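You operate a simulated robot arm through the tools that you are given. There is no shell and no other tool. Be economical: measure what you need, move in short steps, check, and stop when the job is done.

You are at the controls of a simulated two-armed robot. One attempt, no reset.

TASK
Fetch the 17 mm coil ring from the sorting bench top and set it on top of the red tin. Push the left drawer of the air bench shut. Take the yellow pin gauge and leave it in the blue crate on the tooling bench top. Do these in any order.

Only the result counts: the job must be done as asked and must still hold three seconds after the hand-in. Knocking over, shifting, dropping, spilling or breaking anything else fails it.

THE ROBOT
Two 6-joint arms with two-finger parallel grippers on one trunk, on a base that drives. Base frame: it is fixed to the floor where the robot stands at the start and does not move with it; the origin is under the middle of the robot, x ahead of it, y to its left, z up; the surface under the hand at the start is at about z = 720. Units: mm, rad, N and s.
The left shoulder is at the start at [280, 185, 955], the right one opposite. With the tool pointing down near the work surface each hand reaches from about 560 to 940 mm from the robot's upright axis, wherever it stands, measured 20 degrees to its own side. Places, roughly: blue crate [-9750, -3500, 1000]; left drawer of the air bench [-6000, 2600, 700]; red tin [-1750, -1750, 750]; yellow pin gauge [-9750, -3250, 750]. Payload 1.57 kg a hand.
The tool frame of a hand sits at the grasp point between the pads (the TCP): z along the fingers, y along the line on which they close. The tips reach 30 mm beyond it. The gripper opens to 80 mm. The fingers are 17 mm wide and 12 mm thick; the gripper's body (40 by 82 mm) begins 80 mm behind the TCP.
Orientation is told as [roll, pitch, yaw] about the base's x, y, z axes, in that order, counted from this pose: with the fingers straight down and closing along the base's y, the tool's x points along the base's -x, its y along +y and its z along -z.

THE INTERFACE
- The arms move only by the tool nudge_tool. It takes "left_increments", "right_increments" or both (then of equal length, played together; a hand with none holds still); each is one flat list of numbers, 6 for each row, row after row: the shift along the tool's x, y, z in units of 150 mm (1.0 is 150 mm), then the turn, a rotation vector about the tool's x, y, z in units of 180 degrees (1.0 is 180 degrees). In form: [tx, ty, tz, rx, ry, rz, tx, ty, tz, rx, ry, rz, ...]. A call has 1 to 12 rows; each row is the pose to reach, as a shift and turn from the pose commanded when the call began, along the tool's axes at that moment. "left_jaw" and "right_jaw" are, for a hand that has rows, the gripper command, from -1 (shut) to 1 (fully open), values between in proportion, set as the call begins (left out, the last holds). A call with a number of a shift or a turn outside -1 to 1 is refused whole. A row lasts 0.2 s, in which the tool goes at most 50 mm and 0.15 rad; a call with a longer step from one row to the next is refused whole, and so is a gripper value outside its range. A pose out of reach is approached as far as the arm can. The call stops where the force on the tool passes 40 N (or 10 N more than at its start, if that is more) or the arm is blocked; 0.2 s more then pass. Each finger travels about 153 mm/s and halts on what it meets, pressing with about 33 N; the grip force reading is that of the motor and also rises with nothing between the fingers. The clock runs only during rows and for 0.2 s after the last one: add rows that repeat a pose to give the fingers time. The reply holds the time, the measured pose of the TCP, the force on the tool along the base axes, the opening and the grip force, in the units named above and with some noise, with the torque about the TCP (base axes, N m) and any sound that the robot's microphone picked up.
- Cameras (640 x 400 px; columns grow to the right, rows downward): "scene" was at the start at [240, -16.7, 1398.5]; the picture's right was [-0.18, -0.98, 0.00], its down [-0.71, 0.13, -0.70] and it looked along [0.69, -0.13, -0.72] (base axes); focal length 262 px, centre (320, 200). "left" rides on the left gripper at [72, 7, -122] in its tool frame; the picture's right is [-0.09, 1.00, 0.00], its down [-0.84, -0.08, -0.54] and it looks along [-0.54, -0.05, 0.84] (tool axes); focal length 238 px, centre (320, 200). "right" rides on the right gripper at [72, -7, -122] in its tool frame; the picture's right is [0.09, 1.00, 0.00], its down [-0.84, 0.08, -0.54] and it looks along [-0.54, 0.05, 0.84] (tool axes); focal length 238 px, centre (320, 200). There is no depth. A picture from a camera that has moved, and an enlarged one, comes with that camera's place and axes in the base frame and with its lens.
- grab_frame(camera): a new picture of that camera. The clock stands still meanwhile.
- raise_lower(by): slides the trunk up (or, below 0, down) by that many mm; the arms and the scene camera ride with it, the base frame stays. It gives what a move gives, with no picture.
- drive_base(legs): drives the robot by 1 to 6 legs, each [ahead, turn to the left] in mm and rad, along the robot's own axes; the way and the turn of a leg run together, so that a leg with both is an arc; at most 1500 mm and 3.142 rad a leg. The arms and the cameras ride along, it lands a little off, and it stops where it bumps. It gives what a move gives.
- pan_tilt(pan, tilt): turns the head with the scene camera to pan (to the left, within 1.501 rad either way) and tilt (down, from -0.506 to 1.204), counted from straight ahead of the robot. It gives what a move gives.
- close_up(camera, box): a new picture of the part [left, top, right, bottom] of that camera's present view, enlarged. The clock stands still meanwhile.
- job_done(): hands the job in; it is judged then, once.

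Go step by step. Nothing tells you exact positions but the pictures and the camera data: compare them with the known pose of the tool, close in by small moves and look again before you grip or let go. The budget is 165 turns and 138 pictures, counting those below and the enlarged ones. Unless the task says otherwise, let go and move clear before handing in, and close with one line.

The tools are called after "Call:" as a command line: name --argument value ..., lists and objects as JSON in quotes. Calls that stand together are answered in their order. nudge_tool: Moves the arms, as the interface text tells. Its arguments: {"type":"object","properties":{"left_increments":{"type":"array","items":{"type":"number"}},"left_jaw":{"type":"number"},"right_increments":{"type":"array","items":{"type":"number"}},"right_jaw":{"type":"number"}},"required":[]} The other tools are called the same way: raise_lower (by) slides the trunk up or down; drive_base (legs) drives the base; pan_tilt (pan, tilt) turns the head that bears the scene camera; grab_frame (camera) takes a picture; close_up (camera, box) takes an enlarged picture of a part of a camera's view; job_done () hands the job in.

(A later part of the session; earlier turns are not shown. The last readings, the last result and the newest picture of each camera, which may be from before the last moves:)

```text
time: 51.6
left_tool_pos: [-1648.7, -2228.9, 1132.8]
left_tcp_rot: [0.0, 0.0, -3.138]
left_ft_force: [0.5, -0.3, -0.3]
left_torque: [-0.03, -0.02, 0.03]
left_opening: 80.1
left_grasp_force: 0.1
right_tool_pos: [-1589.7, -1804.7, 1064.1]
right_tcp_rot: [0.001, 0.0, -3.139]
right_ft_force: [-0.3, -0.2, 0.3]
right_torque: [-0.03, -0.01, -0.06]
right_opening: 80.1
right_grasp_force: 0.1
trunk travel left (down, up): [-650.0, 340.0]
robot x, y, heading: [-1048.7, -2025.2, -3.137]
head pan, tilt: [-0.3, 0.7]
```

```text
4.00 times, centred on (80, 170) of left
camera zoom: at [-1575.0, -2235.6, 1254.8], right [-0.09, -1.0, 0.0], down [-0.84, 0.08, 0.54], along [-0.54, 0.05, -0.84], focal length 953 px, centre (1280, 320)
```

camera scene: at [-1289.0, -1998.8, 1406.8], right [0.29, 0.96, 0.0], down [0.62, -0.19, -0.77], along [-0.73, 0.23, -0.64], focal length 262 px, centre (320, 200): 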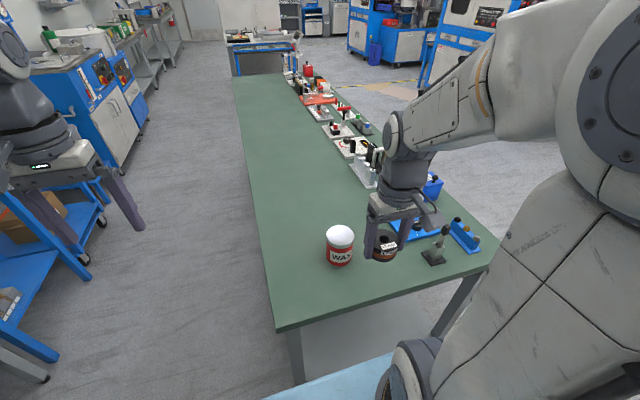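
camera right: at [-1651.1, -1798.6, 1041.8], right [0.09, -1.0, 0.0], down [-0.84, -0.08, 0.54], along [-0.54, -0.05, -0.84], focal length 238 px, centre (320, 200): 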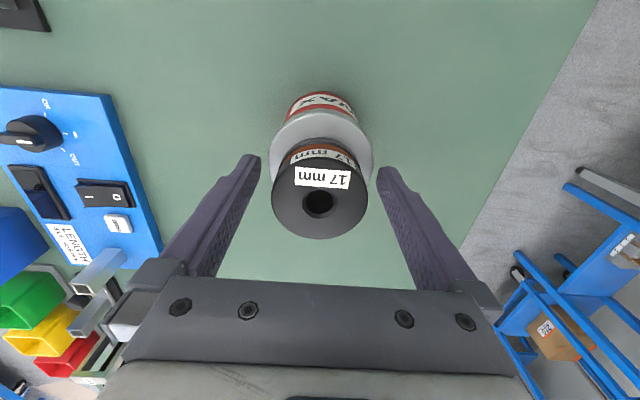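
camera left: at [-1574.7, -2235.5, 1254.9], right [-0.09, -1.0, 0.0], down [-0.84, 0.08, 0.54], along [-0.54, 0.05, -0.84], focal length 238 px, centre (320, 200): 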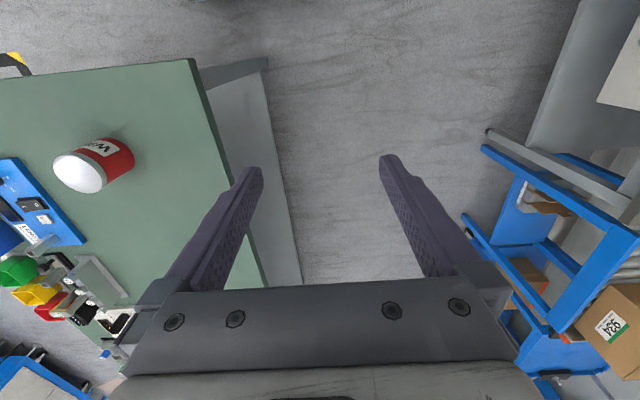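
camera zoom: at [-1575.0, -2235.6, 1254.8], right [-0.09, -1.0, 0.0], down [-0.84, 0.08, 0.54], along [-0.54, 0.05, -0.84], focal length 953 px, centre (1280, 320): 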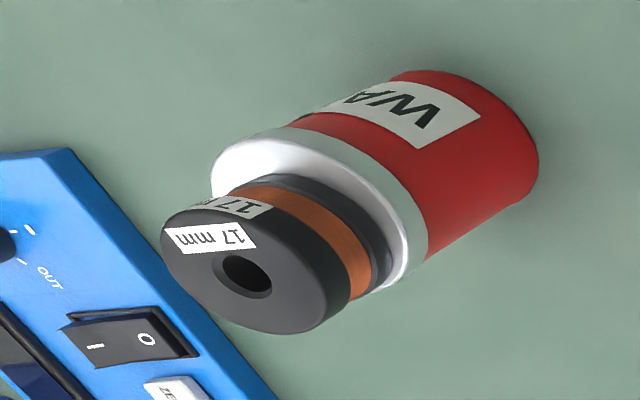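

The first job is done: the ring sits on the tin. Now I'll back away and survey the way to the air bench at (-6000, 2600).

Call:
drive_base --legs '[[-450, 0], [0, -1.57]]'

Call:
pan_tilt --pan 0.9 --tilt 0.2

Call:
grab_frame --camera "scene"

Call:
pan_tilt --pan 0 --tilt 0.2

Call:
grab_frame --camera "scene"

```text
time: 58.1
left_tool_pos: [-809.2, -1421.1, 1133.9]
left_tcp_rot: [-0.001, 0.0, 1.569]
left_ft_force: [-0.8, 0.6, 0.0]
left_torque: [0.03, -0.02, 0.0]
left_opening: 80.0
left_grasp_force: 0.1
right_tool_pos: [-385.8, -1480.8, 1063.2]
right_tcp_rot: [0.0, 0.002, 1.569]
right_ft_force: [-0.2, 0.6, 0.6]
right_torque: [0.0, 0.0, 0.01]
right_opening: 79.9
right_grasp_force: 0.1
trunk travel left (down, up): [-650.0, 340.0]
robot x, y, heading: [-605.2, -2021.0, 1.571]
head pan, tilt: [-0.3, 0.7]
```

```text
time: 59.5
left_tool_pos: [-810.4, -1420.5, 1133.7]
left_tcp_rot: [-0.001, 0.002, 1.57]
left_ft_force: [0.2, -0.8, 0.0]
left_torque: [0.0, 0.0, 0.0]
left_opening: 80.0
left_grasp_force: 0.1
right_tool_pos: [-385.8, -1480.9, 1063.7]
right_tcp_rot: [0.001, 0.0, 1.569]
right_ft_force: [-0.3, -1.3, 0.1]
right_torque: [-0.01, 0.03, 0.01]
right_opening: 79.9
right_grasp_force: 0.1
trunk travel left (down, up): [-650.0, 340.0]
robot x, y, heading: [-603.1, -2023.7, 1.571]
head pan, tilt: [0.901, 0.201]
```

```text
103 pictures are left
camera scene: at [-676.5, -1805.8, 1452.1], right [0.62, 0.78, 0.0], down [0.16, -0.12, -0.98], along [-0.77, 0.61, -0.2], focal length 262 px, centre (320, 200)
```

scene: 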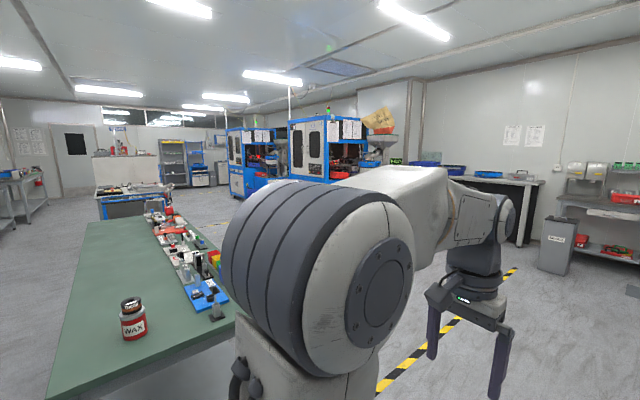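

```text
time: 60.7
left_tool_pos: [-809.4, -1421.3, 1133.2]
left_tcp_rot: [0.001, -0.002, 1.568]
left_ft_force: [-0.1, 0.4, 0.3]
left_torque: [-0.01, -0.01, 0.02]
left_opening: 80.1
left_grasp_force: 0.1
right_tool_pos: [-385.5, -1480.1, 1064.1]
right_tcp_rot: [0.0, 0.001, 1.569]
right_ft_force: [-0.5, 1.0, 0.2]
right_torque: [0.01, -0.05, -0.03]
right_opening: 80.0
right_grasp_force: 0.0
trunk travel left (down, up): [-650.0, 340.0]
robot x, y, heading: [-603.0, -2021.7, 1.568]
head pan, tilt: [0.0, 0.201]
```

```text
102 pictures are left
camera scene: at [-603.5, -1770.7, 1452.1], right [1.0, 0.0, 0.0], down [0.0, -0.2, -0.98], along [0.0, 0.98, -0.2], focal length 262 px, centre (320, 200)
```

scene: 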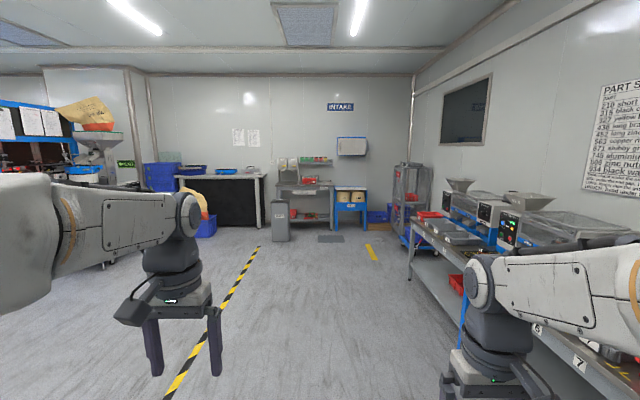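

The aisle runs west between the green table and the blue machines, around y = -200. I'll drive into it and look west.

Call:
drive_base --legs '[[1500, 0], [300, 0], [0, 1.571], [1300, 0]]'

Call:
grab_frame --camera "scene"

Call:
pan_tilt --pan -0.7 --tilt 0.3

Call:
grab_frame --camera "scene"

```text
time: 79.8
left_tool_pos: [-2494.7, -449.5, 1134.0]
left_tcp_rot: [0.0, 0.0, -3.132]
left_ft_force: [1.1, -0.2, -0.1]
left_torque: [0.0, -0.01, 0.0]
left_opening: 80.1
left_grasp_force: 0.1
right_tool_pos: [-2440.6, -24.9, 1063.7]
right_tcp_rot: [0.0, 0.0, -3.131]
right_ft_force: [0.1, -1.1, 0.6]
right_torque: [0.01, -0.02, -0.02]
right_opening: 80.0
right_grasp_force: 0.1
trunk travel left (down, up): [-650.0, 340.0]
robot x, y, heading: [-1898.3, -240.3, -3.131]
head pan, tilt: [0.0, 0.201]
```

```text
101 pictures are left
camera scene: at [-2149.7, -241.6, 1452.2], right [-0.01, 1.0, 0.0], down [0.2, 0.0, -0.98], along [-0.98, -0.01, -0.2], focal length 262 px, centre (320, 200)
```

scene: 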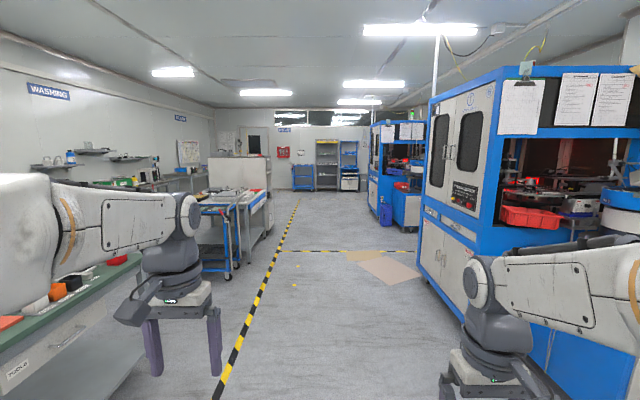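

```text
time: 80.9
left_tool_pos: [-2494.7, -449.8, 1132.8]
left_tcp_rot: [0.0, 0.0, -3.131]
left_ft_force: [0.3, 0.3, -0.1]
left_torque: [-0.02, -0.01, 0.04]
left_opening: 80.3
left_grasp_force: 0.1
right_tool_pos: [-2440.5, -25.5, 1063.5]
right_tcp_rot: [0.0, -0.001, -3.131]
right_ft_force: [0.3, 0.2, -0.3]
right_torque: [-0.04, 0.02, 0.01]
right_opening: 80.3
right_grasp_force: 0.0
trunk travel left (down, up): [-650.0, 340.0]
robot x, y, heading: [-1898.8, -239.6, -3.131]
head pan, tilt: [-0.7, 0.3]
```

```text
100 pictures are left
camera scene: at [-2128.6, -181.3, 1442.9], right [0.64, 0.77, 0.0], down [0.23, -0.19, -0.96], along [-0.74, 0.61, -0.3], focal length 262 px, centre (320, 200)
```

scene: 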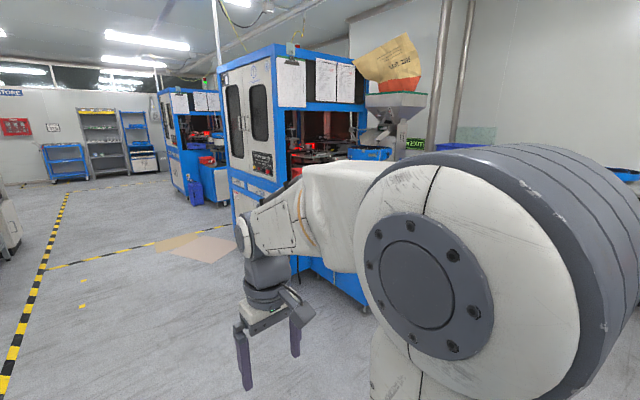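

Machine 1 lies between here and the air bench, which should be in the gap behind it. I'll drive further west and look right.

Call:
drive_base --legs '[[1500, 0.0], [1300, 0.0]]'

Call:
pan_tilt --pan -1.0 --tilt 0.3

Call:
grab_frame --camera "scene"

Call:
pan_tilt --pan 0 --tilt 0.4

Call:
grab_frame --camera "scene"

```text
time: 94.4
left_tool_pos: [-5293.4, -405.0, 1132.5]
left_tcp_rot: [0.0, 0.001, 3.136]
left_ft_force: [0.0, 0.3, -0.1]
left_torque: [0.03, -0.01, -0.02]
left_opening: 79.9
left_grasp_force: 0.1
right_tool_pos: [-5232.6, 18.0, 1064.4]
right_tcp_rot: [-0.001, 0.0, 3.138]
right_ft_force: [-0.1, -0.2, 0.0]
right_torque: [-0.03, -0.01, 0.01]
right_opening: 80.0
right_grasp_force: 0.1
trunk travel left (down, up): [-650.0, 340.0]
robot x, y, heading: [-4692.8, -200.3, 3.138]
head pan, tilt: [-0.7, 0.3]
```

```text
time: 95.2
left_tool_pos: [-5293.5, -403.5, 1132.7]
left_tcp_rot: [0.0, -0.001, 3.135]
left_ft_force: [0.7, 0.3, 0.3]
left_torque: [0.02, 0.01, 0.0]
left_opening: 80.4
left_grasp_force: 0.0
right_tool_pos: [-5232.2, 20.5, 1064.4]
right_tcp_rot: [0.0, -0.001, 3.135]
right_ft_force: [-0.2, -0.1, 0.4]
right_torque: [0.0, 0.02, -0.03]
right_opening: 79.9
right_grasp_force: 0.0
trunk travel left (down, up): [-650.0, 340.0]
robot x, y, heading: [-4689.9, -202.9, 3.134]
head pan, tilt: [-1.0, 0.3]
```

```text
99 pictures are left
camera scene: at [-4901.6, -124.4, 1442.9], right [0.84, 0.53, 0.0], down [0.16, -0.25, -0.96], along [-0.51, 0.81, -0.3], focal length 262 px, centre (320, 200)
```

scene: 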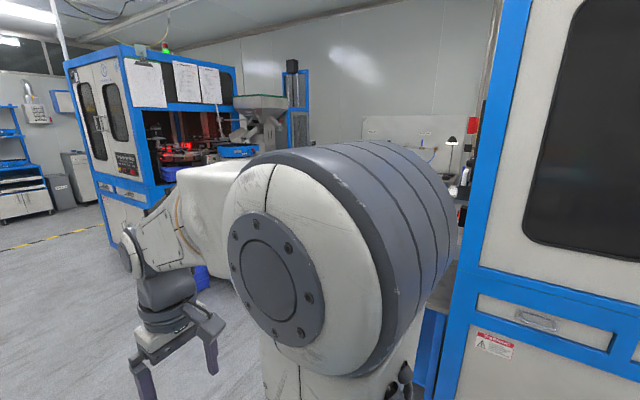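

```text
time: 96.5
left_tool_pos: [-5293.4, -404.2, 1133.4]
left_tcp_rot: [0.001, -0.002, 3.136]
left_ft_force: [-0.4, -1.0, 0.1]
left_torque: [-0.03, 0.04, 0.0]
left_opening: 80.0
left_grasp_force: 0.1
right_tool_pos: [-5233.1, 18.4, 1064.1]
right_tcp_rot: [-0.002, 0.0, 3.136]
right_ft_force: [0.2, 0.0, 0.3]
right_torque: [-0.04, -0.01, 0.04]
right_opening: 79.8
right_grasp_force: 0.0
trunk travel left (down, up): [-650.0, 340.0]
robot x, y, heading: [-4690.9, -202.4, 3.135]
head pan, tilt: [0.0, 0.4]
```

```text
98 pictures are left
camera scene: at [-4944.3, -202.6, 1433.6], right [0.01, 1.0, 0.0], down [0.39, 0.0, -0.92], along [-0.92, 0.01, -0.39], focal length 262 px, centre (320, 200)
```

scene: 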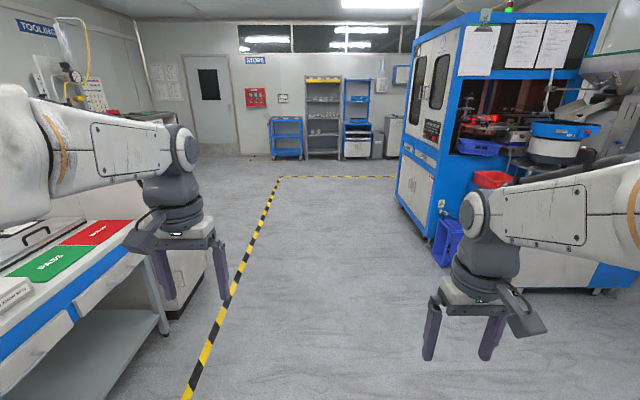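

The gap between the machines is centred around x = -5970. I'll drive there and turn right to face the air bench.

Call:
drive_base --legs '[[1280, 0.0], [0, -1.565]]'

Call:
pan_tilt --pan 0 --tilt 0.4

Call:
grab_frame --camera "scene"

```text
time: 106.6
left_tool_pos: [-6158.4, 393.5, 1132.5]
left_tcp_rot: [0.0, -0.001, 1.589]
left_ft_force: [0.7, -0.5, 0.9]
left_torque: [0.02, -0.01, 0.0]
left_opening: 79.9
left_grasp_force: 0.1
right_tool_pos: [-5734.4, 342.7, 1063.2]
right_tcp_rot: [0.0, 0.0, 1.59]
right_ft_force: [0.4, -0.2, 0.3]
right_torque: [0.06, 0.01, 0.02]
right_opening: 80.1
right_grasp_force: 0.1
trunk travel left (down, up): [-650.0, 340.0]
robot x, y, heading: [-5939.9, -202.8, 1.592]
head pan, tilt: [0.0, 0.4]
```

```text
time: 107.2
left_tool_pos: [-6158.4, 392.3, 1133.0]
left_tcp_rot: [0.001, 0.0, 1.59]
left_ft_force: [-0.5, -0.1, 0.0]
left_torque: [0.01, 0.0, 0.01]
left_opening: 80.1
left_grasp_force: 0.0
right_tool_pos: [-5733.6, 342.8, 1064.0]
right_tcp_rot: [0.0, 0.0, 1.589]
right_ft_force: [0.4, -0.1, 0.3]
right_torque: [-0.02, -0.02, 0.0]
right_opening: 80.1
right_grasp_force: 0.0
trunk travel left (down, up): [-650.0, 340.0]
robot x, y, heading: [-5942.6, -201.8, 1.587]
head pan, tilt: [0.0, 0.4]
```

```text
97 pictures are left
camera scene: at [-5945.6, 47.6, 1433.6], right [1.0, 0.02, 0.0], down [0.01, -0.39, -0.92], along [-0.02, 0.92, -0.39], focal length 262 px, centre (320, 200)
```

scene: 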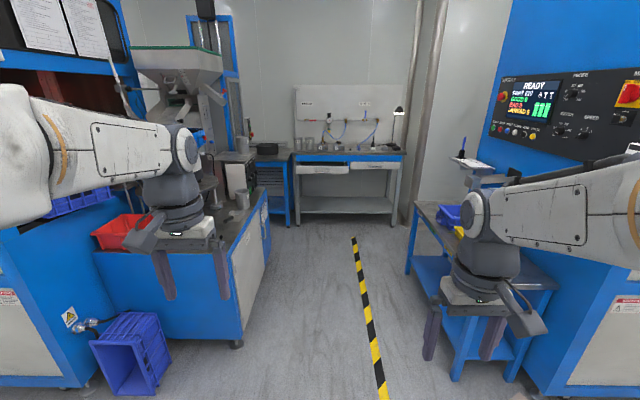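

The air bench is straight ahead against the back wall, with two drawers under the top. I'll zoom in.

Call:
close_up --camera "scene" --box '[250, 80, 430, 230]'

```text
2.67 times, centred on (340, 155) of scene
camera zoom: at [-5945.6, 47.6, 1433.6], right [1.0, 0.02, 0.0], down [0.01, -0.39, -0.92], along [-0.02, 0.92, -0.39], focal length 697 px, centre (267, 320)
```

zoom: 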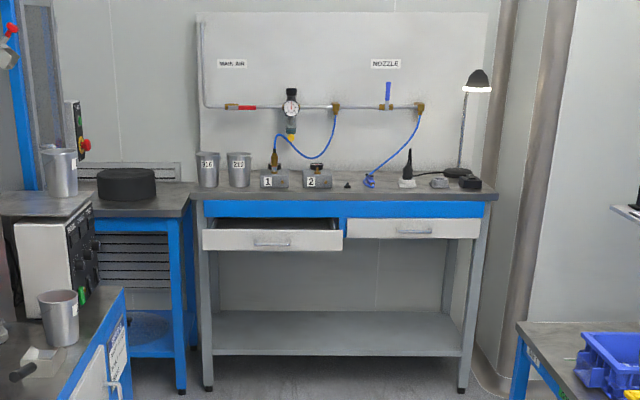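

The left drawer stands open about 100 mm, front around (-5982, 2540), z 660–745. I'll drive closer through the gap and look again.

Call:
drive_base --legs '[[0, -0.055], [1200, 0]]'

Call:
pan_tilt --pan 0.1 --tilt 0.5

Call:
grab_frame --camera "scene"

```text
time: 113.7
left_tool_pos: [-6045.0, 1602.9, 1133.1]
left_tcp_rot: [0.002, 0.001, 1.507]
left_ft_force: [0.3, 0.1, -0.7]
left_torque: [-0.05, 0.0, -0.01]
left_opening: 80.1
left_grasp_force: 0.0
right_tool_pos: [-5626.6, 1518.4, 1063.2]
right_tcp_rot: [0.0, 0.001, 1.507]
right_ft_force: [-0.4, 0.0, 0.1]
right_torque: [0.02, 0.01, -0.03]
right_opening: 80.0
right_grasp_force: 0.0
trunk travel left (down, up): [-650.0, 340.0]
robot x, y, heading: [-5877.2, 990.6, 1.505]
head pan, tilt: [0.0, 0.4]
```

```text
time: 114.4
left_tool_pos: [-6045.8, 1604.1, 1132.3]
left_tcp_rot: [0.0, 0.001, 1.506]
left_ft_force: [-0.1, -0.7, -0.3]
left_torque: [0.02, 0.03, -0.04]
left_opening: 80.2
left_grasp_force: 0.1
right_tool_pos: [-5626.4, 1519.3, 1064.5]
right_tcp_rot: [-0.002, 0.002, 1.505]
right_ft_force: [0.5, 0.4, -0.1]
right_torque: [-0.01, 0.0, -0.04]
right_opening: 80.3
right_grasp_force: 0.1
trunk travel left (down, up): [-650.0, 340.0]
robot x, y, heading: [-5877.9, 988.7, 1.503]
head pan, tilt: [0.099, 0.499]
```

```text
95 pictures are left
camera scene: at [-5871.1, 1240.6, 1424.5], right [1.0, 0.03, 0.0], down [0.02, -0.48, -0.88], along [-0.03, 0.88, -0.48], focal length 262 px, centre (320, 200)
```

scene: 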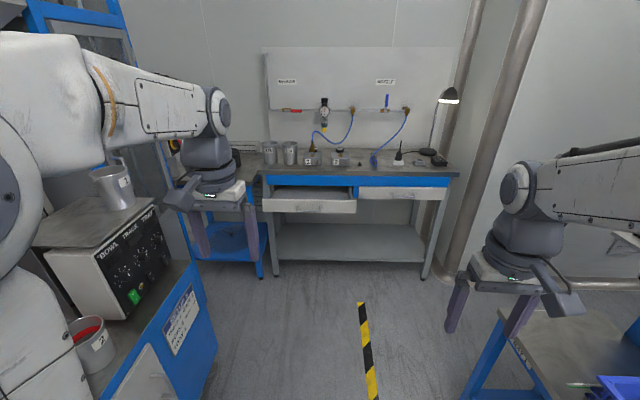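

The right arm will push the drawer front beside its handle, at about x = -5850, z = 705. I'll straighten up and drive closer.

Call:
drive_base --legs '[[0, 0.07], [680, 0]]'

Call:
pan_tilt --pan 0.05 --tilt 0.7

Call:
grab_frame --camera "scene"

```text
time: 118.6
left_tool_pos: [-6091.9, 2268.4, 1132.3]
left_tcp_rot: [0.0, 0.0, 1.576]
left_ft_force: [-0.1, -0.4, -0.5]
left_torque: [0.02, -0.02, 0.0]
left_opening: 80.0
left_grasp_force: 0.0
right_tool_pos: [-5666.6, 2212.9, 1063.5]
right_tcp_rot: [-0.001, 0.0, 1.577]
right_ft_force: [-0.2, 0.5, 0.3]
right_torque: [0.02, 0.03, 0.01]
right_opening: 79.8
right_grasp_force: 0.0
trunk travel left (down, up): [-650.0, 340.0]
robot x, y, heading: [-5882.8, 1670.0, 1.568]
head pan, tilt: [0.099, 0.499]
```

```text
time: 119.3
left_tool_pos: [-6091.7, 2268.7, 1132.6]
left_tcp_rot: [0.0, 0.0, 1.577]
left_ft_force: [0.0, 0.0, 0.8]
left_torque: [0.01, -0.03, 0.02]
left_opening: 79.9
left_grasp_force: 0.0
right_tool_pos: [-5667.4, 2213.3, 1064.2]
right_tcp_rot: [-0.001, 0.001, 1.576]
right_ft_force: [0.6, 0.6, 0.2]
right_torque: [0.01, -0.01, 0.01]
right_opening: 79.9
right_grasp_force: 0.0
trunk travel left (down, up): [-650.0, 340.0]
robot x, y, heading: [-5883.4, 1672.7, 1.577]
head pan, tilt: [0.051, 0.7]
```

```text
94 pictures are left
camera scene: at [-5887.2, 1912.8, 1406.8], right [1.0, 0.05, 0.0], down [0.04, -0.64, -0.77], along [-0.04, 0.76, -0.64], focal length 262 px, centre (320, 200)
```

scene: 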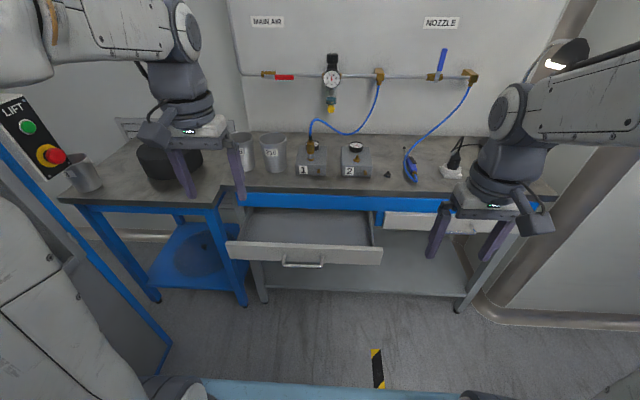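

Drawer front is at about y = 2470, its right end near x = -5711. I'll close the right hand and turn it to point forward while bringing it down in front of the bench.

Call:
nudge_tool --right_increments '[-0.0723, 0.0833, 0.0833, 0, -0.0416, 0, -0.1445, 0.1667, 0.1667, 0, -0.0833, 0, -0.2168, 0.25, 0.25, 0, -0.125, 0, -0.289, 0.3333, 0.3333, 0, -0.1667, 0, -0.3613, 0.4167, 0.4167, 0, -0.2083, 0, -0.4335, 0.5, 0.5, 0, -0.25, 0, -0.5058, 0.5833, 0.5833, 0, -0.2917, 0, -0.578, 0.6667, 0.6667, 0, -0.3333, 0, -0.6503, 0.75, 0.75, 0, -0.375, 0, -0.7225, 0.8333, 0.8333, 0, -0.4167, 0, -0.7948, 0.9167, 0.9167, 0, -0.4583, 0, -0.867, 1, 1, 0, -0.5, 0]' --right_jaw -1

Call:
grab_frame --camera "scene"

Call:
grab_frame --camera "right"

```text
time: 121.9
left_tool_pos: [-6090.9, 2268.4, 1132.5]
left_tcp_rot: [0.002, 0.0, 1.576]
left_ft_force: [0.8, -1.6, 0.0]
left_torque: [0.04, 0.0, 0.01]
left_opening: 80.0
left_grasp_force: 0.2
right_tool_pos: [-5856.2, 2420.2, 1013.3]
right_tcp_rot: [-0.963, -1.51, 2.521]
right_ft_force: [-0.1, 0.0, 0.3]
right_torque: [0.02, -0.01, 0.03]
right_opening: 0.1
right_grasp_force: 21.4
right hand out of reach, approached as far as the arm can: row 5, 6, 7, 8, 9, 10, 11, 12
trunk travel left (down, up): [-650.0, 340.0]
robot x, y, heading: [-5884.8, 1672.5, 1.574]
head pan, tilt: [0.051, 0.7]
```

```text
93 pictures are left
camera scene: at [-5887.2, 1913.0, 1406.4], right [1.0, 0.05, 0.0], down [0.04, -0.64, -0.76], along [-0.04, 0.76, -0.64], focal length 262 px, centre (320, 200)
```

scene: 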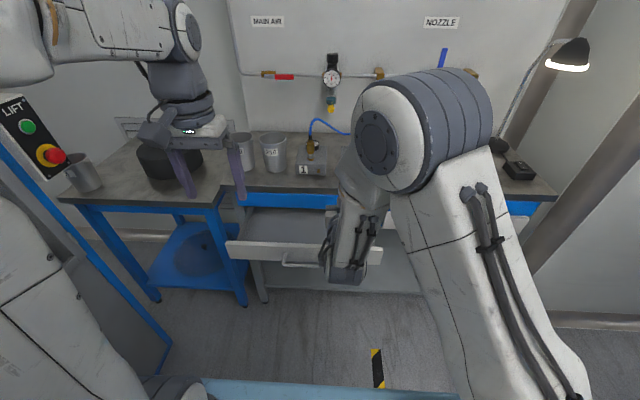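

```text
92 pictures are left
camera right: at [-5846.8, 2296.2, 946.2], right [-0.99, 0.01, -0.14], down [-0.13, -0.51, 0.85], along [-0.06, 0.86, 0.51], focal length 238 px, centre (320, 200)
```

right: 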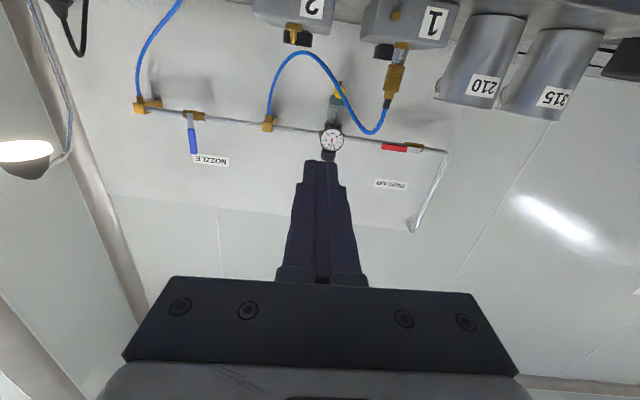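

The hand now points forward at y 2420 but was too close to the shoulder to get lower. I'll push the target slightly forward and lower it in steps.

Call:
nudge_tool --right_increments '[0.0, 0, 0.19, 0, 0, 0, 0, 0, 0.38, 0, 0, 0, 0.2, 0, 0.38, 0, 0, 0, 0.4, 0, 0.38, 0, 0, 0, 0.4, 0, 0.38, 0, 0, 0]'

Call:
grab_frame --camera "scene"

```text
time: 123.1
left_tool_pos: [-6091.7, 2268.4, 1133.3]
left_tcp_rot: [0.001, -0.001, 1.576]
left_ft_force: [-0.1, 0.0, -0.1]
left_torque: [0.01, 0.02, 0.0]
left_opening: 80.0
left_grasp_force: 0.1
right_tool_pos: [-5860.5, 2476.6, 957.7]
right_tcp_rot: [-0.982, -1.503, 2.536]
right_ft_force: [-0.6, 0.2, 0.3]
right_torque: [0.01, -0.04, 0.0]
right_opening: 0.0
right_grasp_force: 21.6
right hand out of reach, approached as far as the arm can: row 4, 5
trunk travel left (down, up): [-650.0, 340.0]
robot x, y, heading: [-5884.1, 1670.2, 1.574]
head pan, tilt: [0.051, 0.7]
```

```text
91 pictures are left
camera scene: at [-5887.3, 1912.9, 1406.7], right [1.0, 0.05, 0.0], down [0.04, -0.64, -0.76], along [-0.04, 0.76, -0.64], focal length 262 px, centre (320, 200)
```

scene: 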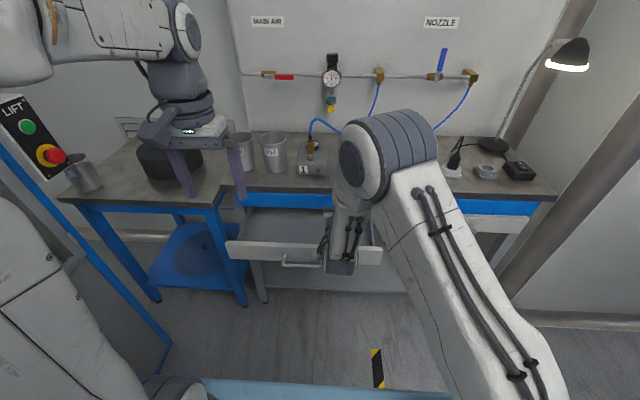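

Full horizontal is beyond the wrist's range this close. I'll tilt the fingers 45° downward instead, which is enough to push with the tips.

Call:
nudge_tool --right_increments '[0, 0, 0, 0, 0.042, 0, 0, 0, 0, 0, 0.083, 0, 0, 0, 0, 0, 0.125, 0, 0, 0, 0, 0, 0.167, 0, 0, 0, 0, 0, 0.208, 0, 0, 0, 0, 0, 0.25, 0, 0, 0, 0, 0, 0.25, 0]'

Call:
grab_frame --camera "scene"

Call:
grab_frame --camera "right"

```text
time: 124.7
left_tool_pos: [-6092.4, 2270.2, 1133.0]
left_tcp_rot: [-0.001, 0.001, 1.576]
left_ft_force: [-0.4, 0.6, 0.5]
left_torque: [0.01, 0.02, 0.01]
left_opening: 79.7
left_grasp_force: 0.0
right_tool_pos: [-5861.0, 2476.3, 959.7]
right_tcp_rot: [-0.067, -0.747, 1.605]
right_ft_force: [-0.5, 0.4, 0.3]
right_torque: [-0.02, -0.04, 0.0]
right_opening: 0.0
right_grasp_force: 21.1
trunk travel left (down, up): [-650.0, 340.0]
robot x, y, heading: [-5879.4, 1672.5, 1.573]
head pan, tilt: [0.051, 0.7]
```

```text
90 pictures are left
camera scene: at [-5887.3, 1912.8, 1406.7], right [1.0, 0.05, 0.0], down [0.04, -0.64, -0.76], along [-0.04, 0.76, -0.64], focal length 262 px, centre (320, 200)
```

scene: 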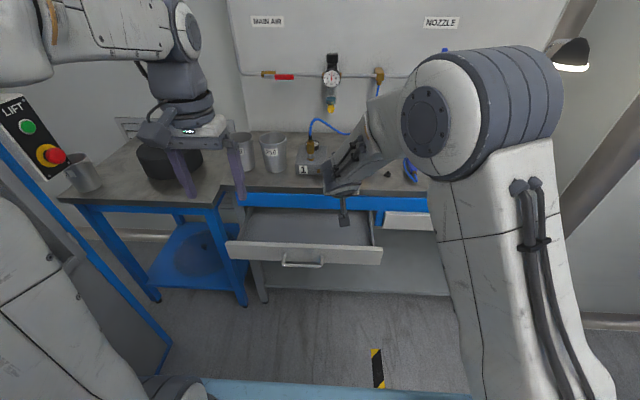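

```text
89 pictures are left
camera right: at [-5856.7, 2341.0, 1000.0], right [-0.99, -0.06, -0.11], down [-0.12, 0.25, 0.96], along [-0.03, 0.97, -0.25], focal length 238 px, centre (320, 200)
```

right: 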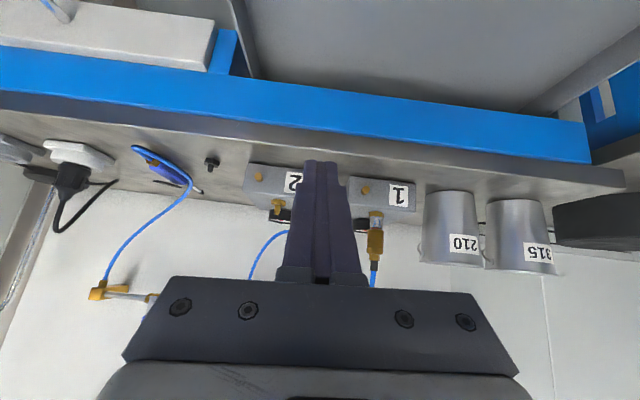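

45° works: TCP at (-5861, 2476, 960). I'll pull back 80 mm, then lower in front of the drawer.

Call:
nudge_tool --right_increments '[0.19, 0, -0.19, 0, 0, 0, 0.38, 0, -0.38, 0, 0, 0, 0.56, 0, -0.2, 0, 0, 0, 0.74, 0, -0.02, 0, 0, 0, 0.92, 0, 0.16, 0, 0, 0, 1, 0, 0.24, 0, 0, 0, 1, 0, 0.24, 0, 0, 0]'

Call:
grab_frame --camera "scene"

Call:
grab_frame --camera "right"

```text
time: 126.3
left_tool_pos: [-6091.5, 2269.1, 1133.3]
left_tcp_rot: [0.001, 0.002, 1.576]
left_ft_force: [0.6, -0.2, -0.8]
left_torque: [-0.01, 0.01, -0.04]
left_opening: 80.2
left_grasp_force: 0.0
right_tool_pos: [-5855.6, 2391.3, 832.9]
right_tcp_rot: [-0.07, -0.748, 1.603]
right_ft_force: [0.3, -0.3, -0.3]
right_torque: [0.01, -0.03, -0.01]
right_opening: 0.0
right_grasp_force: 21.3
trunk travel left (down, up): [-650.0, 340.0]
robot x, y, heading: [-5880.3, 1668.4, 1.575]
head pan, tilt: [0.051, 0.7]
```

```text
88 pictures are left
camera scene: at [-5887.3, 1912.9, 1406.7], right [1.0, 0.05, 0.0], down [0.04, -0.64, -0.76], along [-0.04, 0.76, -0.64], focal length 262 px, centre (320, 200)
```

scene: 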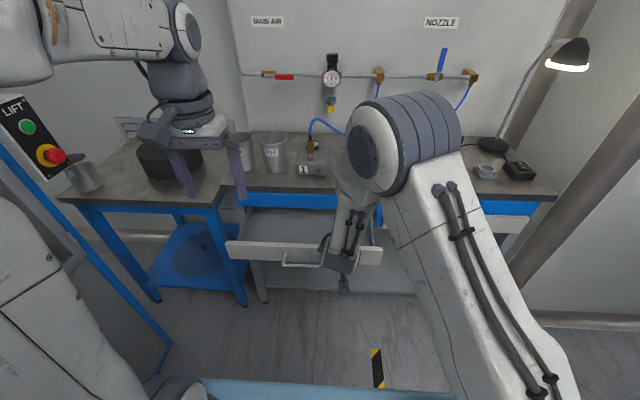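

```text
87 pictures are left
camera right: at [-5850.5, 2256.0, 873.2], right [-0.99, -0.05, -0.11], down [-0.12, 0.25, 0.96], along [-0.02, 0.97, -0.25], focal length 238 px, centre (320, 200)
```

right: 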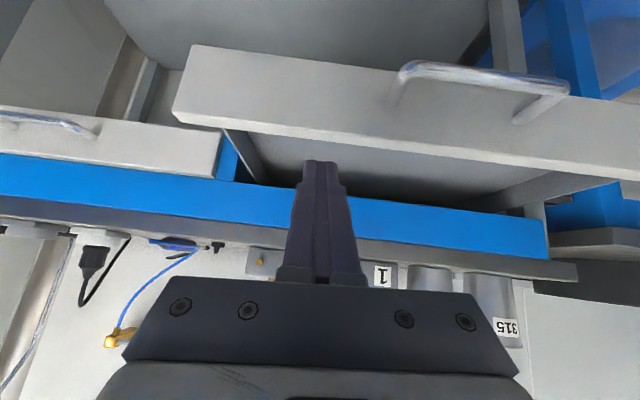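

The panel spans about z 664–755 and ends near x = -5713. I'll lower the tips to about z 705, then advance.

Call:
nudge_tool --right_increments '[0.17, 0, 0.17, 0, 0, 0, 0.34, 0, 0.34, 0, 0, 0, 0.5, 0, 0.5, 0, 0, 0, 0.5, 0, 0.5, 0, 0, 0]'

Call:
nudge_tool --right_increments '[-0.09, 0, 0.09, 0, 0, 0, -0.18, 0, 0.18, 0, 0, 0, -0.27, 0, 0.27, 0, 0, 0, -0.27, 0, 0.27, 0, 0, 0]'

Call:
grab_frame --camera "right"

```text
time: 127.3
left_tool_pos: [-6091.8, 2269.6, 1133.6]
left_tcp_rot: [0.0, 0.0, 1.576]
left_ft_force: [-0.7, -0.4, 0.3]
left_torque: [0.01, 0.0, -0.02]
left_opening: 80.0
left_grasp_force: 0.0
right_tool_pos: [-5856.5, 2404.0, 737.3]
right_tcp_rot: [-0.09, -0.74, 1.615]
right_ft_force: [-0.1, -0.5, 0.0]
right_torque: [-0.01, 0.02, 0.01]
right_opening: 0.4
right_grasp_force: 21.4
right hand out of reach, approached as far as the arm can: row 2, 3, 4
trunk travel left (down, up): [-650.0, 340.0]
robot x, y, heading: [-5884.2, 1668.7, 1.578]
head pan, tilt: [0.051, 0.7]
```

```text
time: 128.3
left_tool_pos: [-6091.6, 2269.3, 1131.7]
left_tcp_rot: [0.001, -0.001, 1.575]
left_ft_force: [0.3, -0.1, 0.0]
left_torque: [0.0, 0.02, -0.02]
left_opening: 80.1
left_grasp_force: 0.1
right_tool_pos: [-5855.6, 2462.9, 733.7]
right_tcp_rot: [-0.07, -0.747, 1.604]
right_ft_force: [0.2, 0.5, 0.1]
right_torque: [0.0, -0.01, 0.03]
right_opening: 0.0
right_grasp_force: 21.6
trunk travel left (down, up): [-650.0, 340.0]
robot x, y, heading: [-5878.6, 1669.0, 1.574]
head pan, tilt: [0.051, 0.7]
```

```text
86 pictures are left
camera right: at [-5853.4, 2327.9, 773.2], right [-0.99, -0.05, -0.11], down [-0.12, 0.25, 0.96], along [-0.02, 0.97, -0.25], focal length 238 px, centre (320, 200)
```

right: 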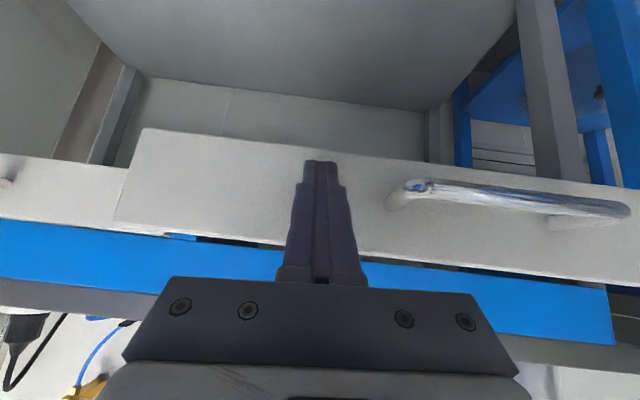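

Tips are just in front of the panel. I'll push forward in small steps, watching force.

Call:
nudge_tool --right_increments '[-0.07, 0, 0.07, 0, 0, 0, -0.14, 0, 0.14, 0, 0, 0, -0.21, 0, 0.21, 0, 0, 0, -0.28, 0, 0.28, 0, 0, 0, -0.35, 0, 0.35, 0, 0, 0]'

Call:
grab_frame --camera "right"

```text
time: 129.5
left_tool_pos: [-6091.7, 2270.4, 1133.0]
left_tcp_rot: [-0.001, 0.0, 1.575]
left_ft_force: [0.1, 0.1, 0.1]
left_torque: [0.0, -0.02, 0.03]
left_opening: 80.1
left_grasp_force: 0.0
right_tool_pos: [-5855.5, 2536.2, 731.5]
right_tcp_rot: [-0.069, -0.75, 1.603]
right_ft_force: [0.0, 0.3, 0.4]
right_torque: [-0.01, -0.04, 0.01]
right_opening: 0.0
right_grasp_force: 21.1
trunk travel left (down, up): [-650.0, 340.0]
robot x, y, heading: [-5883.1, 1668.3, 1.572]
head pan, tilt: [0.051, 0.7]
```

```text
85 pictures are left
camera right: at [-5852.3, 2401.5, 771.9], right [-0.99, -0.05, -0.11], down [-0.12, 0.25, 0.96], along [-0.02, 0.97, -0.25], focal length 238 px, centre (320, 200)
```

right: 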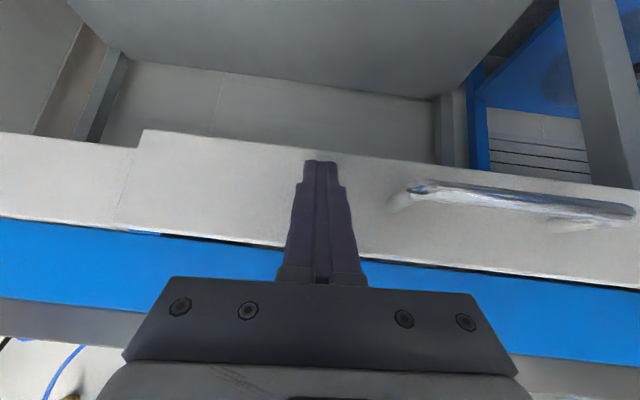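

The drawer is moving with the tips and is nearly flush with the right one. I'll keep pushing until it stops.

Call:
nudge_tool --right_increments '[-0.07, 0, 0.07, 0, 0, 0, -0.14, 0, 0.14, 0, 0, 0, -0.21, 0, 0.21, 0, 0, 0, -0.28, 0, 0.28, 0, 0, 0, -0.35, 0, 0.35, 0, 0, 0]'

Call:
grab_frame --camera "right"

```text
time: 130.5
left_tool_pos: [-6091.1, 2267.6, 1134.1]
left_tcp_rot: [0.0, 0.001, 1.577]
left_ft_force: [0.0, 0.9, -0.4]
left_torque: [0.02, 0.01, 0.03]
left_opening: 79.9
left_grasp_force: 0.2
right_tool_pos: [-5856.8, 2582.5, 726.0]
right_tcp_rot: [-0.065, -0.734, 1.607]
right_ft_force: [0.4, -12.9, 6.3]
right_torque: [-0.12, -0.01, 0.03]
right_opening: 0.1
right_grasp_force: 21.2
trunk travel left (down, up): [-650.0, 340.0]
robot x, y, heading: [-5880.0, 1668.0, 1.577]
head pan, tilt: [0.051, 0.7]
stopped in row 4 (right hand): the force on the tool passed its limit at 57 N (the readings are from after the stop); the commanded pose is now the measured one
```

```text
84 pictures are left
camera right: at [-5851.8, 2448.0, 768.0], right [-0.99, -0.06, -0.11], down [-0.12, 0.26, 0.96], along [-0.03, 0.96, -0.26], focal length 238 px, centre (320, 200)
```

right: 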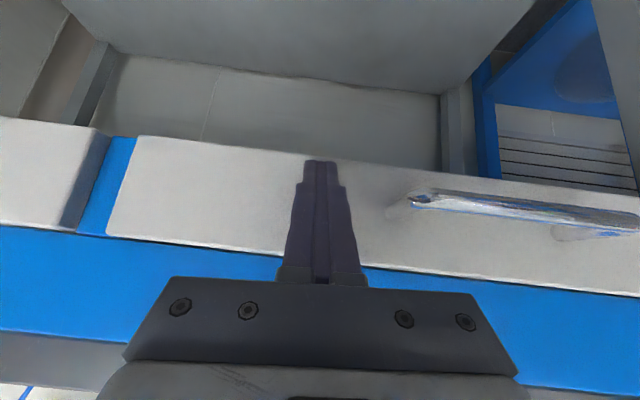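

The drawer hit its stop (57 N) and looks flush. I'll back the hand off and check.

Call:
nudge_tool --right_increments '[0.18, 0, -0.18, 0, 0, 0, 0.36, 0, -0.36, 0, 0, 0, 0.54, 0, -0.54, 0, 0, 0, 0.7, 0, -0.7, 0, 0, 0, 0.55, 0, -0.85, 0, 0, 0, 0.4, 0, -1, 0, 0, 0]'

Call:
grab_frame --camera "scene"

Call:
grab_frame --camera "right"

```text
time: 131.9
left_tool_pos: [-6091.6, 2269.8, 1133.4]
left_tcp_rot: [0.0, 0.0, 1.575]
left_ft_force: [0.2, 0.2, -0.4]
left_torque: [-0.01, 0.04, -0.01]
left_opening: 80.1
left_grasp_force: 0.1
right_tool_pos: [-5861.4, 2436.8, 795.9]
right_tcp_rot: [-0.065, -0.734, 1.606]
right_ft_force: [0.2, 0.4, 0.6]
right_torque: [-0.03, 0.02, 0.0]
right_opening: 0.0
right_grasp_force: 21.5
trunk travel left (down, up): [-650.0, 340.0]
robot x, y, heading: [-5879.6, 1667.5, 1.574]
head pan, tilt: [0.051, 0.7]
```

```text
83 pictures are left
camera scene: at [-5887.2, 1912.9, 1406.7], right [1.0, 0.05, 0.0], down [0.03, -0.64, -0.76], along [-0.04, 0.76, -0.64], focal length 262 px, centre (320, 200)
```

scene: 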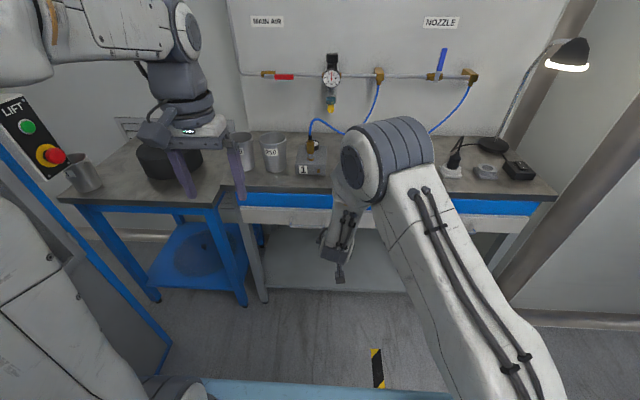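

```text
82 pictures are left
camera right: at [-5857.5, 2302.1, 837.8], right [-0.99, -0.06, -0.11], down [-0.12, 0.26, 0.96], along [-0.03, 0.96, -0.26], focal length 238 px, centre (320, 200)
```

right: 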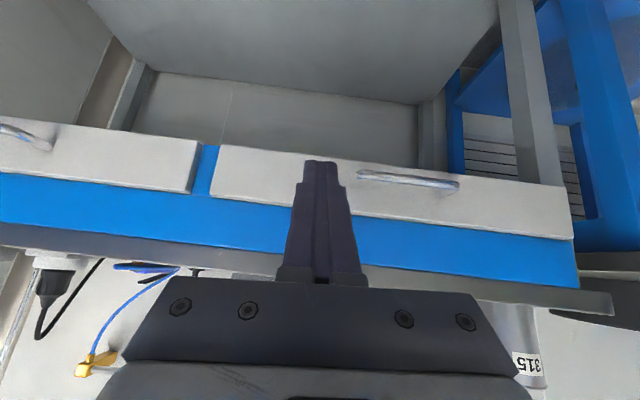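

The drawer is shut. I'll raise the right hand, turn it pointing down again, and back out of the gap.

Call:
nudge_tool --right_increments '[-0.118, 0, -0.118, 0, 0.041, 0, -0.236, 0, -0.236, 0, 0.081, 0, -0.354, 0, -0.354, 0, 0.122, 0, -0.472, 0, -0.472, 0, 0.162, 0, -0.59, 0, -0.59, 0, 0.2, 0, -0.7, 0, -0.7, 0, 0.234, 0, -0.7, 0, -0.7, 0, 0.234, 0]'

Call:
drive_base --legs '[[-1500, 0], [-400, 0]]'

Call:
drive_base --legs '[[0, 1.568]]'

Call:
pan_tilt --pan 0.5 --tilt 0.3

Call:
grab_frame --camera "scene"

```text
time: 133.5
left_tool_pos: [-6090.5, 2269.3, 1133.7]
left_tcp_rot: [0.001, -0.001, 1.575]
left_ft_force: [-0.4, 0.7, -0.3]
left_torque: [0.01, -0.01, 0.0]
left_opening: 79.9
left_grasp_force: 0.2
right_tool_pos: [-5868.6, 2446.1, 947.9]
right_tcp_rot: [-0.05, -0.001, 1.561]
right_ft_force: [-1.2, 0.0, -0.5]
right_torque: [0.04, -0.03, -0.01]
right_opening: 0.1
right_grasp_force: 21.4
trunk travel left (down, up): [-650.0, 340.0]
robot x, y, heading: [-5885.1, 1670.5, 1.574]
head pan, tilt: [0.051, 0.7]
```

```text
time: 143.2
left_tool_pos: [-6110.0, 332.9, 1133.1]
left_tcp_rot: [0.0, 0.0, 1.541]
left_ft_force: [0.2, -0.2, -0.4]
left_torque: [-0.03, -0.02, 0.03]
left_opening: 80.0
left_grasp_force: 0.1
right_tool_pos: [-5881.0, 502.3, 947.0]
right_tcp_rot: [-0.049, -0.002, 1.526]
right_ft_force: [0.1, 0.0, 0.5]
right_torque: [-0.02, -0.01, 0.0]
right_opening: 0.3
right_grasp_force: 21.6
trunk travel left (down, up): [-650.0, 340.0]
robot x, y, heading: [-5920.5, -272.2, 1.542]
head pan, tilt: [0.051, 0.7]
```

```text
time: 147.4
left_tool_pos: [-6526.8, -461.0, 1132.6]
left_tcp_rot: [-0.001, 0.0, 3.116]
left_ft_force: [-0.2, 0.0, 0.2]
left_torque: [0.03, -0.03, 0.0]
left_opening: 80.0
left_grasp_force: 0.0
right_tool_pos: [-6696.5, -233.7, 947.3]
right_tcp_rot: [-0.048, 0.0, 3.101]
right_ft_force: [-0.5, -0.2, 0.6]
right_torque: [0.03, 0.0, -0.01]
right_opening: 0.0
right_grasp_force: 21.2
trunk travel left (down, up): [-650.0, 340.0]
robot x, y, heading: [-5920.9, -273.7, 3.106]
head pan, tilt: [0.051, 0.7]
```

```text
time: 148.3
left_tool_pos: [-6527.6, -462.9, 1131.8]
left_tcp_rot: [0.0, 0.001, 3.117]
left_ft_force: [0.1, 0.2, 0.8]
left_torque: [0.02, -0.02, -0.02]
left_opening: 79.9
left_grasp_force: 0.1
right_tool_pos: [-6695.9, -234.6, 947.6]
right_tcp_rot: [-0.05, -0.002, 3.098]
right_ft_force: [-0.3, -0.6, -0.2]
right_torque: [0.06, 0.01, -0.01]
right_opening: 0.2
right_grasp_force: 20.9
trunk travel left (down, up): [-650.0, 340.0]
robot x, y, heading: [-5921.3, -271.8, 3.116]
head pan, tilt: [0.499, 0.3]
```

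```text
81 pictures are left
camera scene: at [-6164.2, -312.7, 1442.8], right [-0.45, 0.89, 0.0], down [0.26, 0.13, -0.95], along [-0.85, -0.43, -0.3], focal length 262 px, centre (320, 200)
```

scene: 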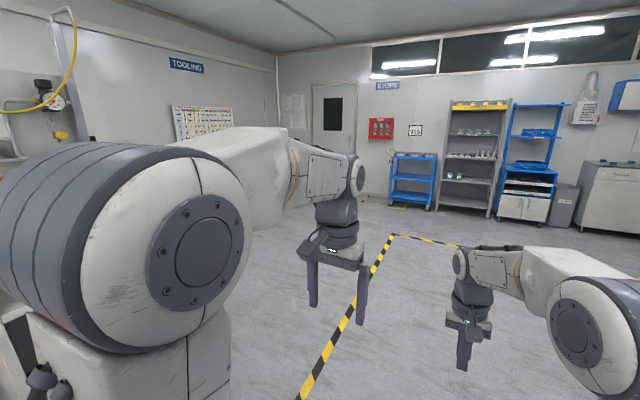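

The TOOLING sign is on the left wall further west. I'll drive on and look left.

Call:
drive_base --legs '[[1500, 0.02], [1000, 0.0]]'

Call:
pan_tilt --pan 1.1 --tilt 0.3

Call:
grab_frame --camera "scene"

Call:
pan_tilt --pan 0.4 --tilt 0.3

Call:
grab_frame --camera "scene"

```text
time: 160.5
left_tool_pos: [-9010.7, -448.1, 1133.0]
left_tcp_rot: [0.0, 0.001, -3.132]
left_ft_force: [1.1, 0.1, 0.4]
left_torque: [0.0, -0.01, 0.02]
left_opening: 80.1
left_grasp_force: 0.1
right_tool_pos: [-9189.6, -227.1, 948.7]
right_tcp_rot: [-0.049, -0.003, 3.135]
right_ft_force: [-0.5, 0.3, 0.2]
right_torque: [-0.01, 0.02, 0.0]
right_opening: 0.0
right_grasp_force: 20.9
trunk travel left (down, up): [-650.0, 340.0]
robot x, y, heading: [-8413.1, -237.8, -3.134]
head pan, tilt: [0.499, 0.3]
```

```text
time: 161.5
left_tool_pos: [-9011.5, -448.8, 1132.5]
left_tcp_rot: [0.0, 0.0, -3.134]
left_ft_force: [0.2, -0.2, 0.2]
left_torque: [0.03, -0.01, 0.0]
left_opening: 80.1
left_grasp_force: 0.1
right_tool_pos: [-9189.4, -226.7, 947.9]
right_tcp_rot: [-0.048, -0.001, 3.135]
right_ft_force: [0.3, 0.7, 0.2]
right_torque: [0.05, 0.02, 0.0]
right_opening: 0.0
right_grasp_force: 21.3
trunk travel left (down, up): [-650.0, 340.0]
robot x, y, heading: [-8413.7, -239.6, -3.136]
head pan, tilt: [1.1, 0.3]
```

```text
80 pictures are left
camera scene: at [-8614.7, -324.9, 1442.9], right [-0.89, 0.45, 0.0], down [0.13, 0.26, -0.96], along [-0.43, -0.85, -0.3], focal length 262 px, centre (320, 200)
```

scene: 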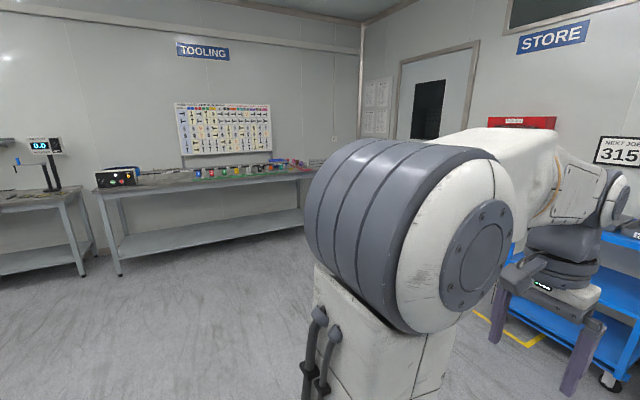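

```text
time: 162.6
left_tool_pos: [-9011.4, -449.4, 1133.4]
left_tcp_rot: [-0.001, -0.001, -3.132]
left_ft_force: [0.4, -0.3, 0.7]
left_torque: [0.01, -0.03, 0.02]
left_opening: 80.1
left_grasp_force: 0.0
right_tool_pos: [-9190.2, -227.2, 948.3]
right_tcp_rot: [-0.048, -0.003, 3.134]
right_ft_force: [-0.7, 0.4, 0.3]
right_torque: [0.02, 0.02, -0.03]
right_opening: 0.2
right_grasp_force: 21.3
trunk travel left (down, up): [-650.0, 340.0]
robot x, y, heading: [-8414.1, -239.6, -3.134]
head pan, tilt: [0.4, 0.3]
```

```text
79 pictures are left
camera scene: at [-8658.6, -278.5, 1442.8], right [-0.4, 0.92, 0.0], down [0.27, 0.12, -0.96], along [-0.88, -0.38, -0.3], focal length 262 px, centre (320, 200)
```

scene: 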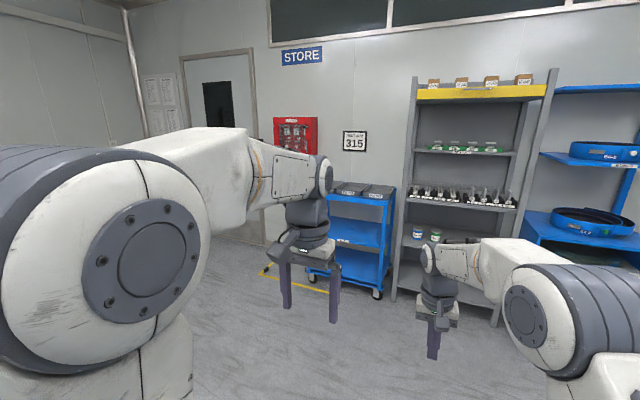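

The tooling bench runs along the south wall, front edge near y ≈ -3150. I'll turn to face it and look.

Call:
drive_base --legs '[[0, 1.566]]'

Call:
pan_tilt --pan -0.45 --tilt 0.3

Call:
grab_frame --camera "scene"

```text
time: 166.8
left_tool_pos: [-8192.5, -833.0, 1132.9]
left_tcp_rot: [0.0, 0.0, -1.546]
left_ft_force: [0.0, -0.5, -0.2]
left_torque: [-0.02, -0.02, -0.01]
left_opening: 80.1
left_grasp_force: 0.1
right_tool_pos: [-8412.1, -1013.5, 948.2]
right_tcp_rot: [-0.05, -0.001, -1.562]
right_ft_force: [-0.1, 0.3, 1.0]
right_torque: [-0.01, 0.0, -0.02]
right_opening: 0.0
right_grasp_force: 21.3
trunk travel left (down, up): [-650.0, 340.0]
robot x, y, heading: [-8413.7, -237.6, -1.549]
head pan, tilt: [0.4, 0.3]
```

```text
time: 168.0
left_tool_pos: [-8192.8, -833.4, 1132.2]
left_tcp_rot: [-0.001, -0.002, -1.546]
left_ft_force: [0.4, 0.3, 0.3]
left_torque: [-0.02, 0.0, 0.04]
left_opening: 80.1
left_grasp_force: 0.1
right_tool_pos: [-8412.7, -1014.0, 948.5]
right_tcp_rot: [-0.048, -0.002, -1.562]
right_ft_force: [-0.9, 0.1, 1.1]
right_torque: [-0.01, 0.02, 0.01]
right_opening: 0.0
right_grasp_force: 21.3
trunk travel left (down, up): [-650.0, 340.0]
robot x, y, heading: [-8414.2, -237.6, -1.547]
head pan, tilt: [-0.45, 0.3]
```

```text
78 pictures are left
camera scene: at [-8447.7, -485.3, 1442.9], right [-0.91, 0.41, 0.0], down [0.12, 0.27, -0.96], along [-0.4, -0.87, -0.3], focal length 262 px, centre (320, 200)
```

scene: 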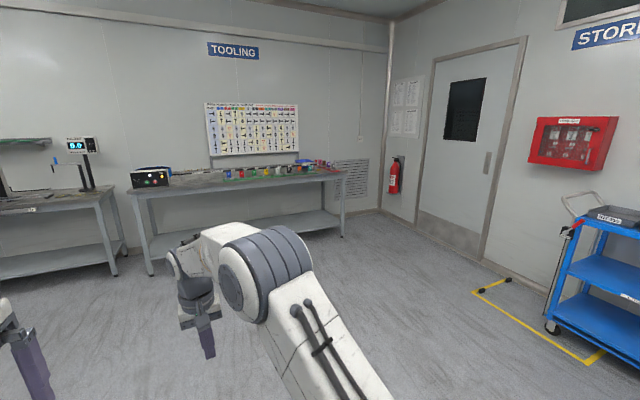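

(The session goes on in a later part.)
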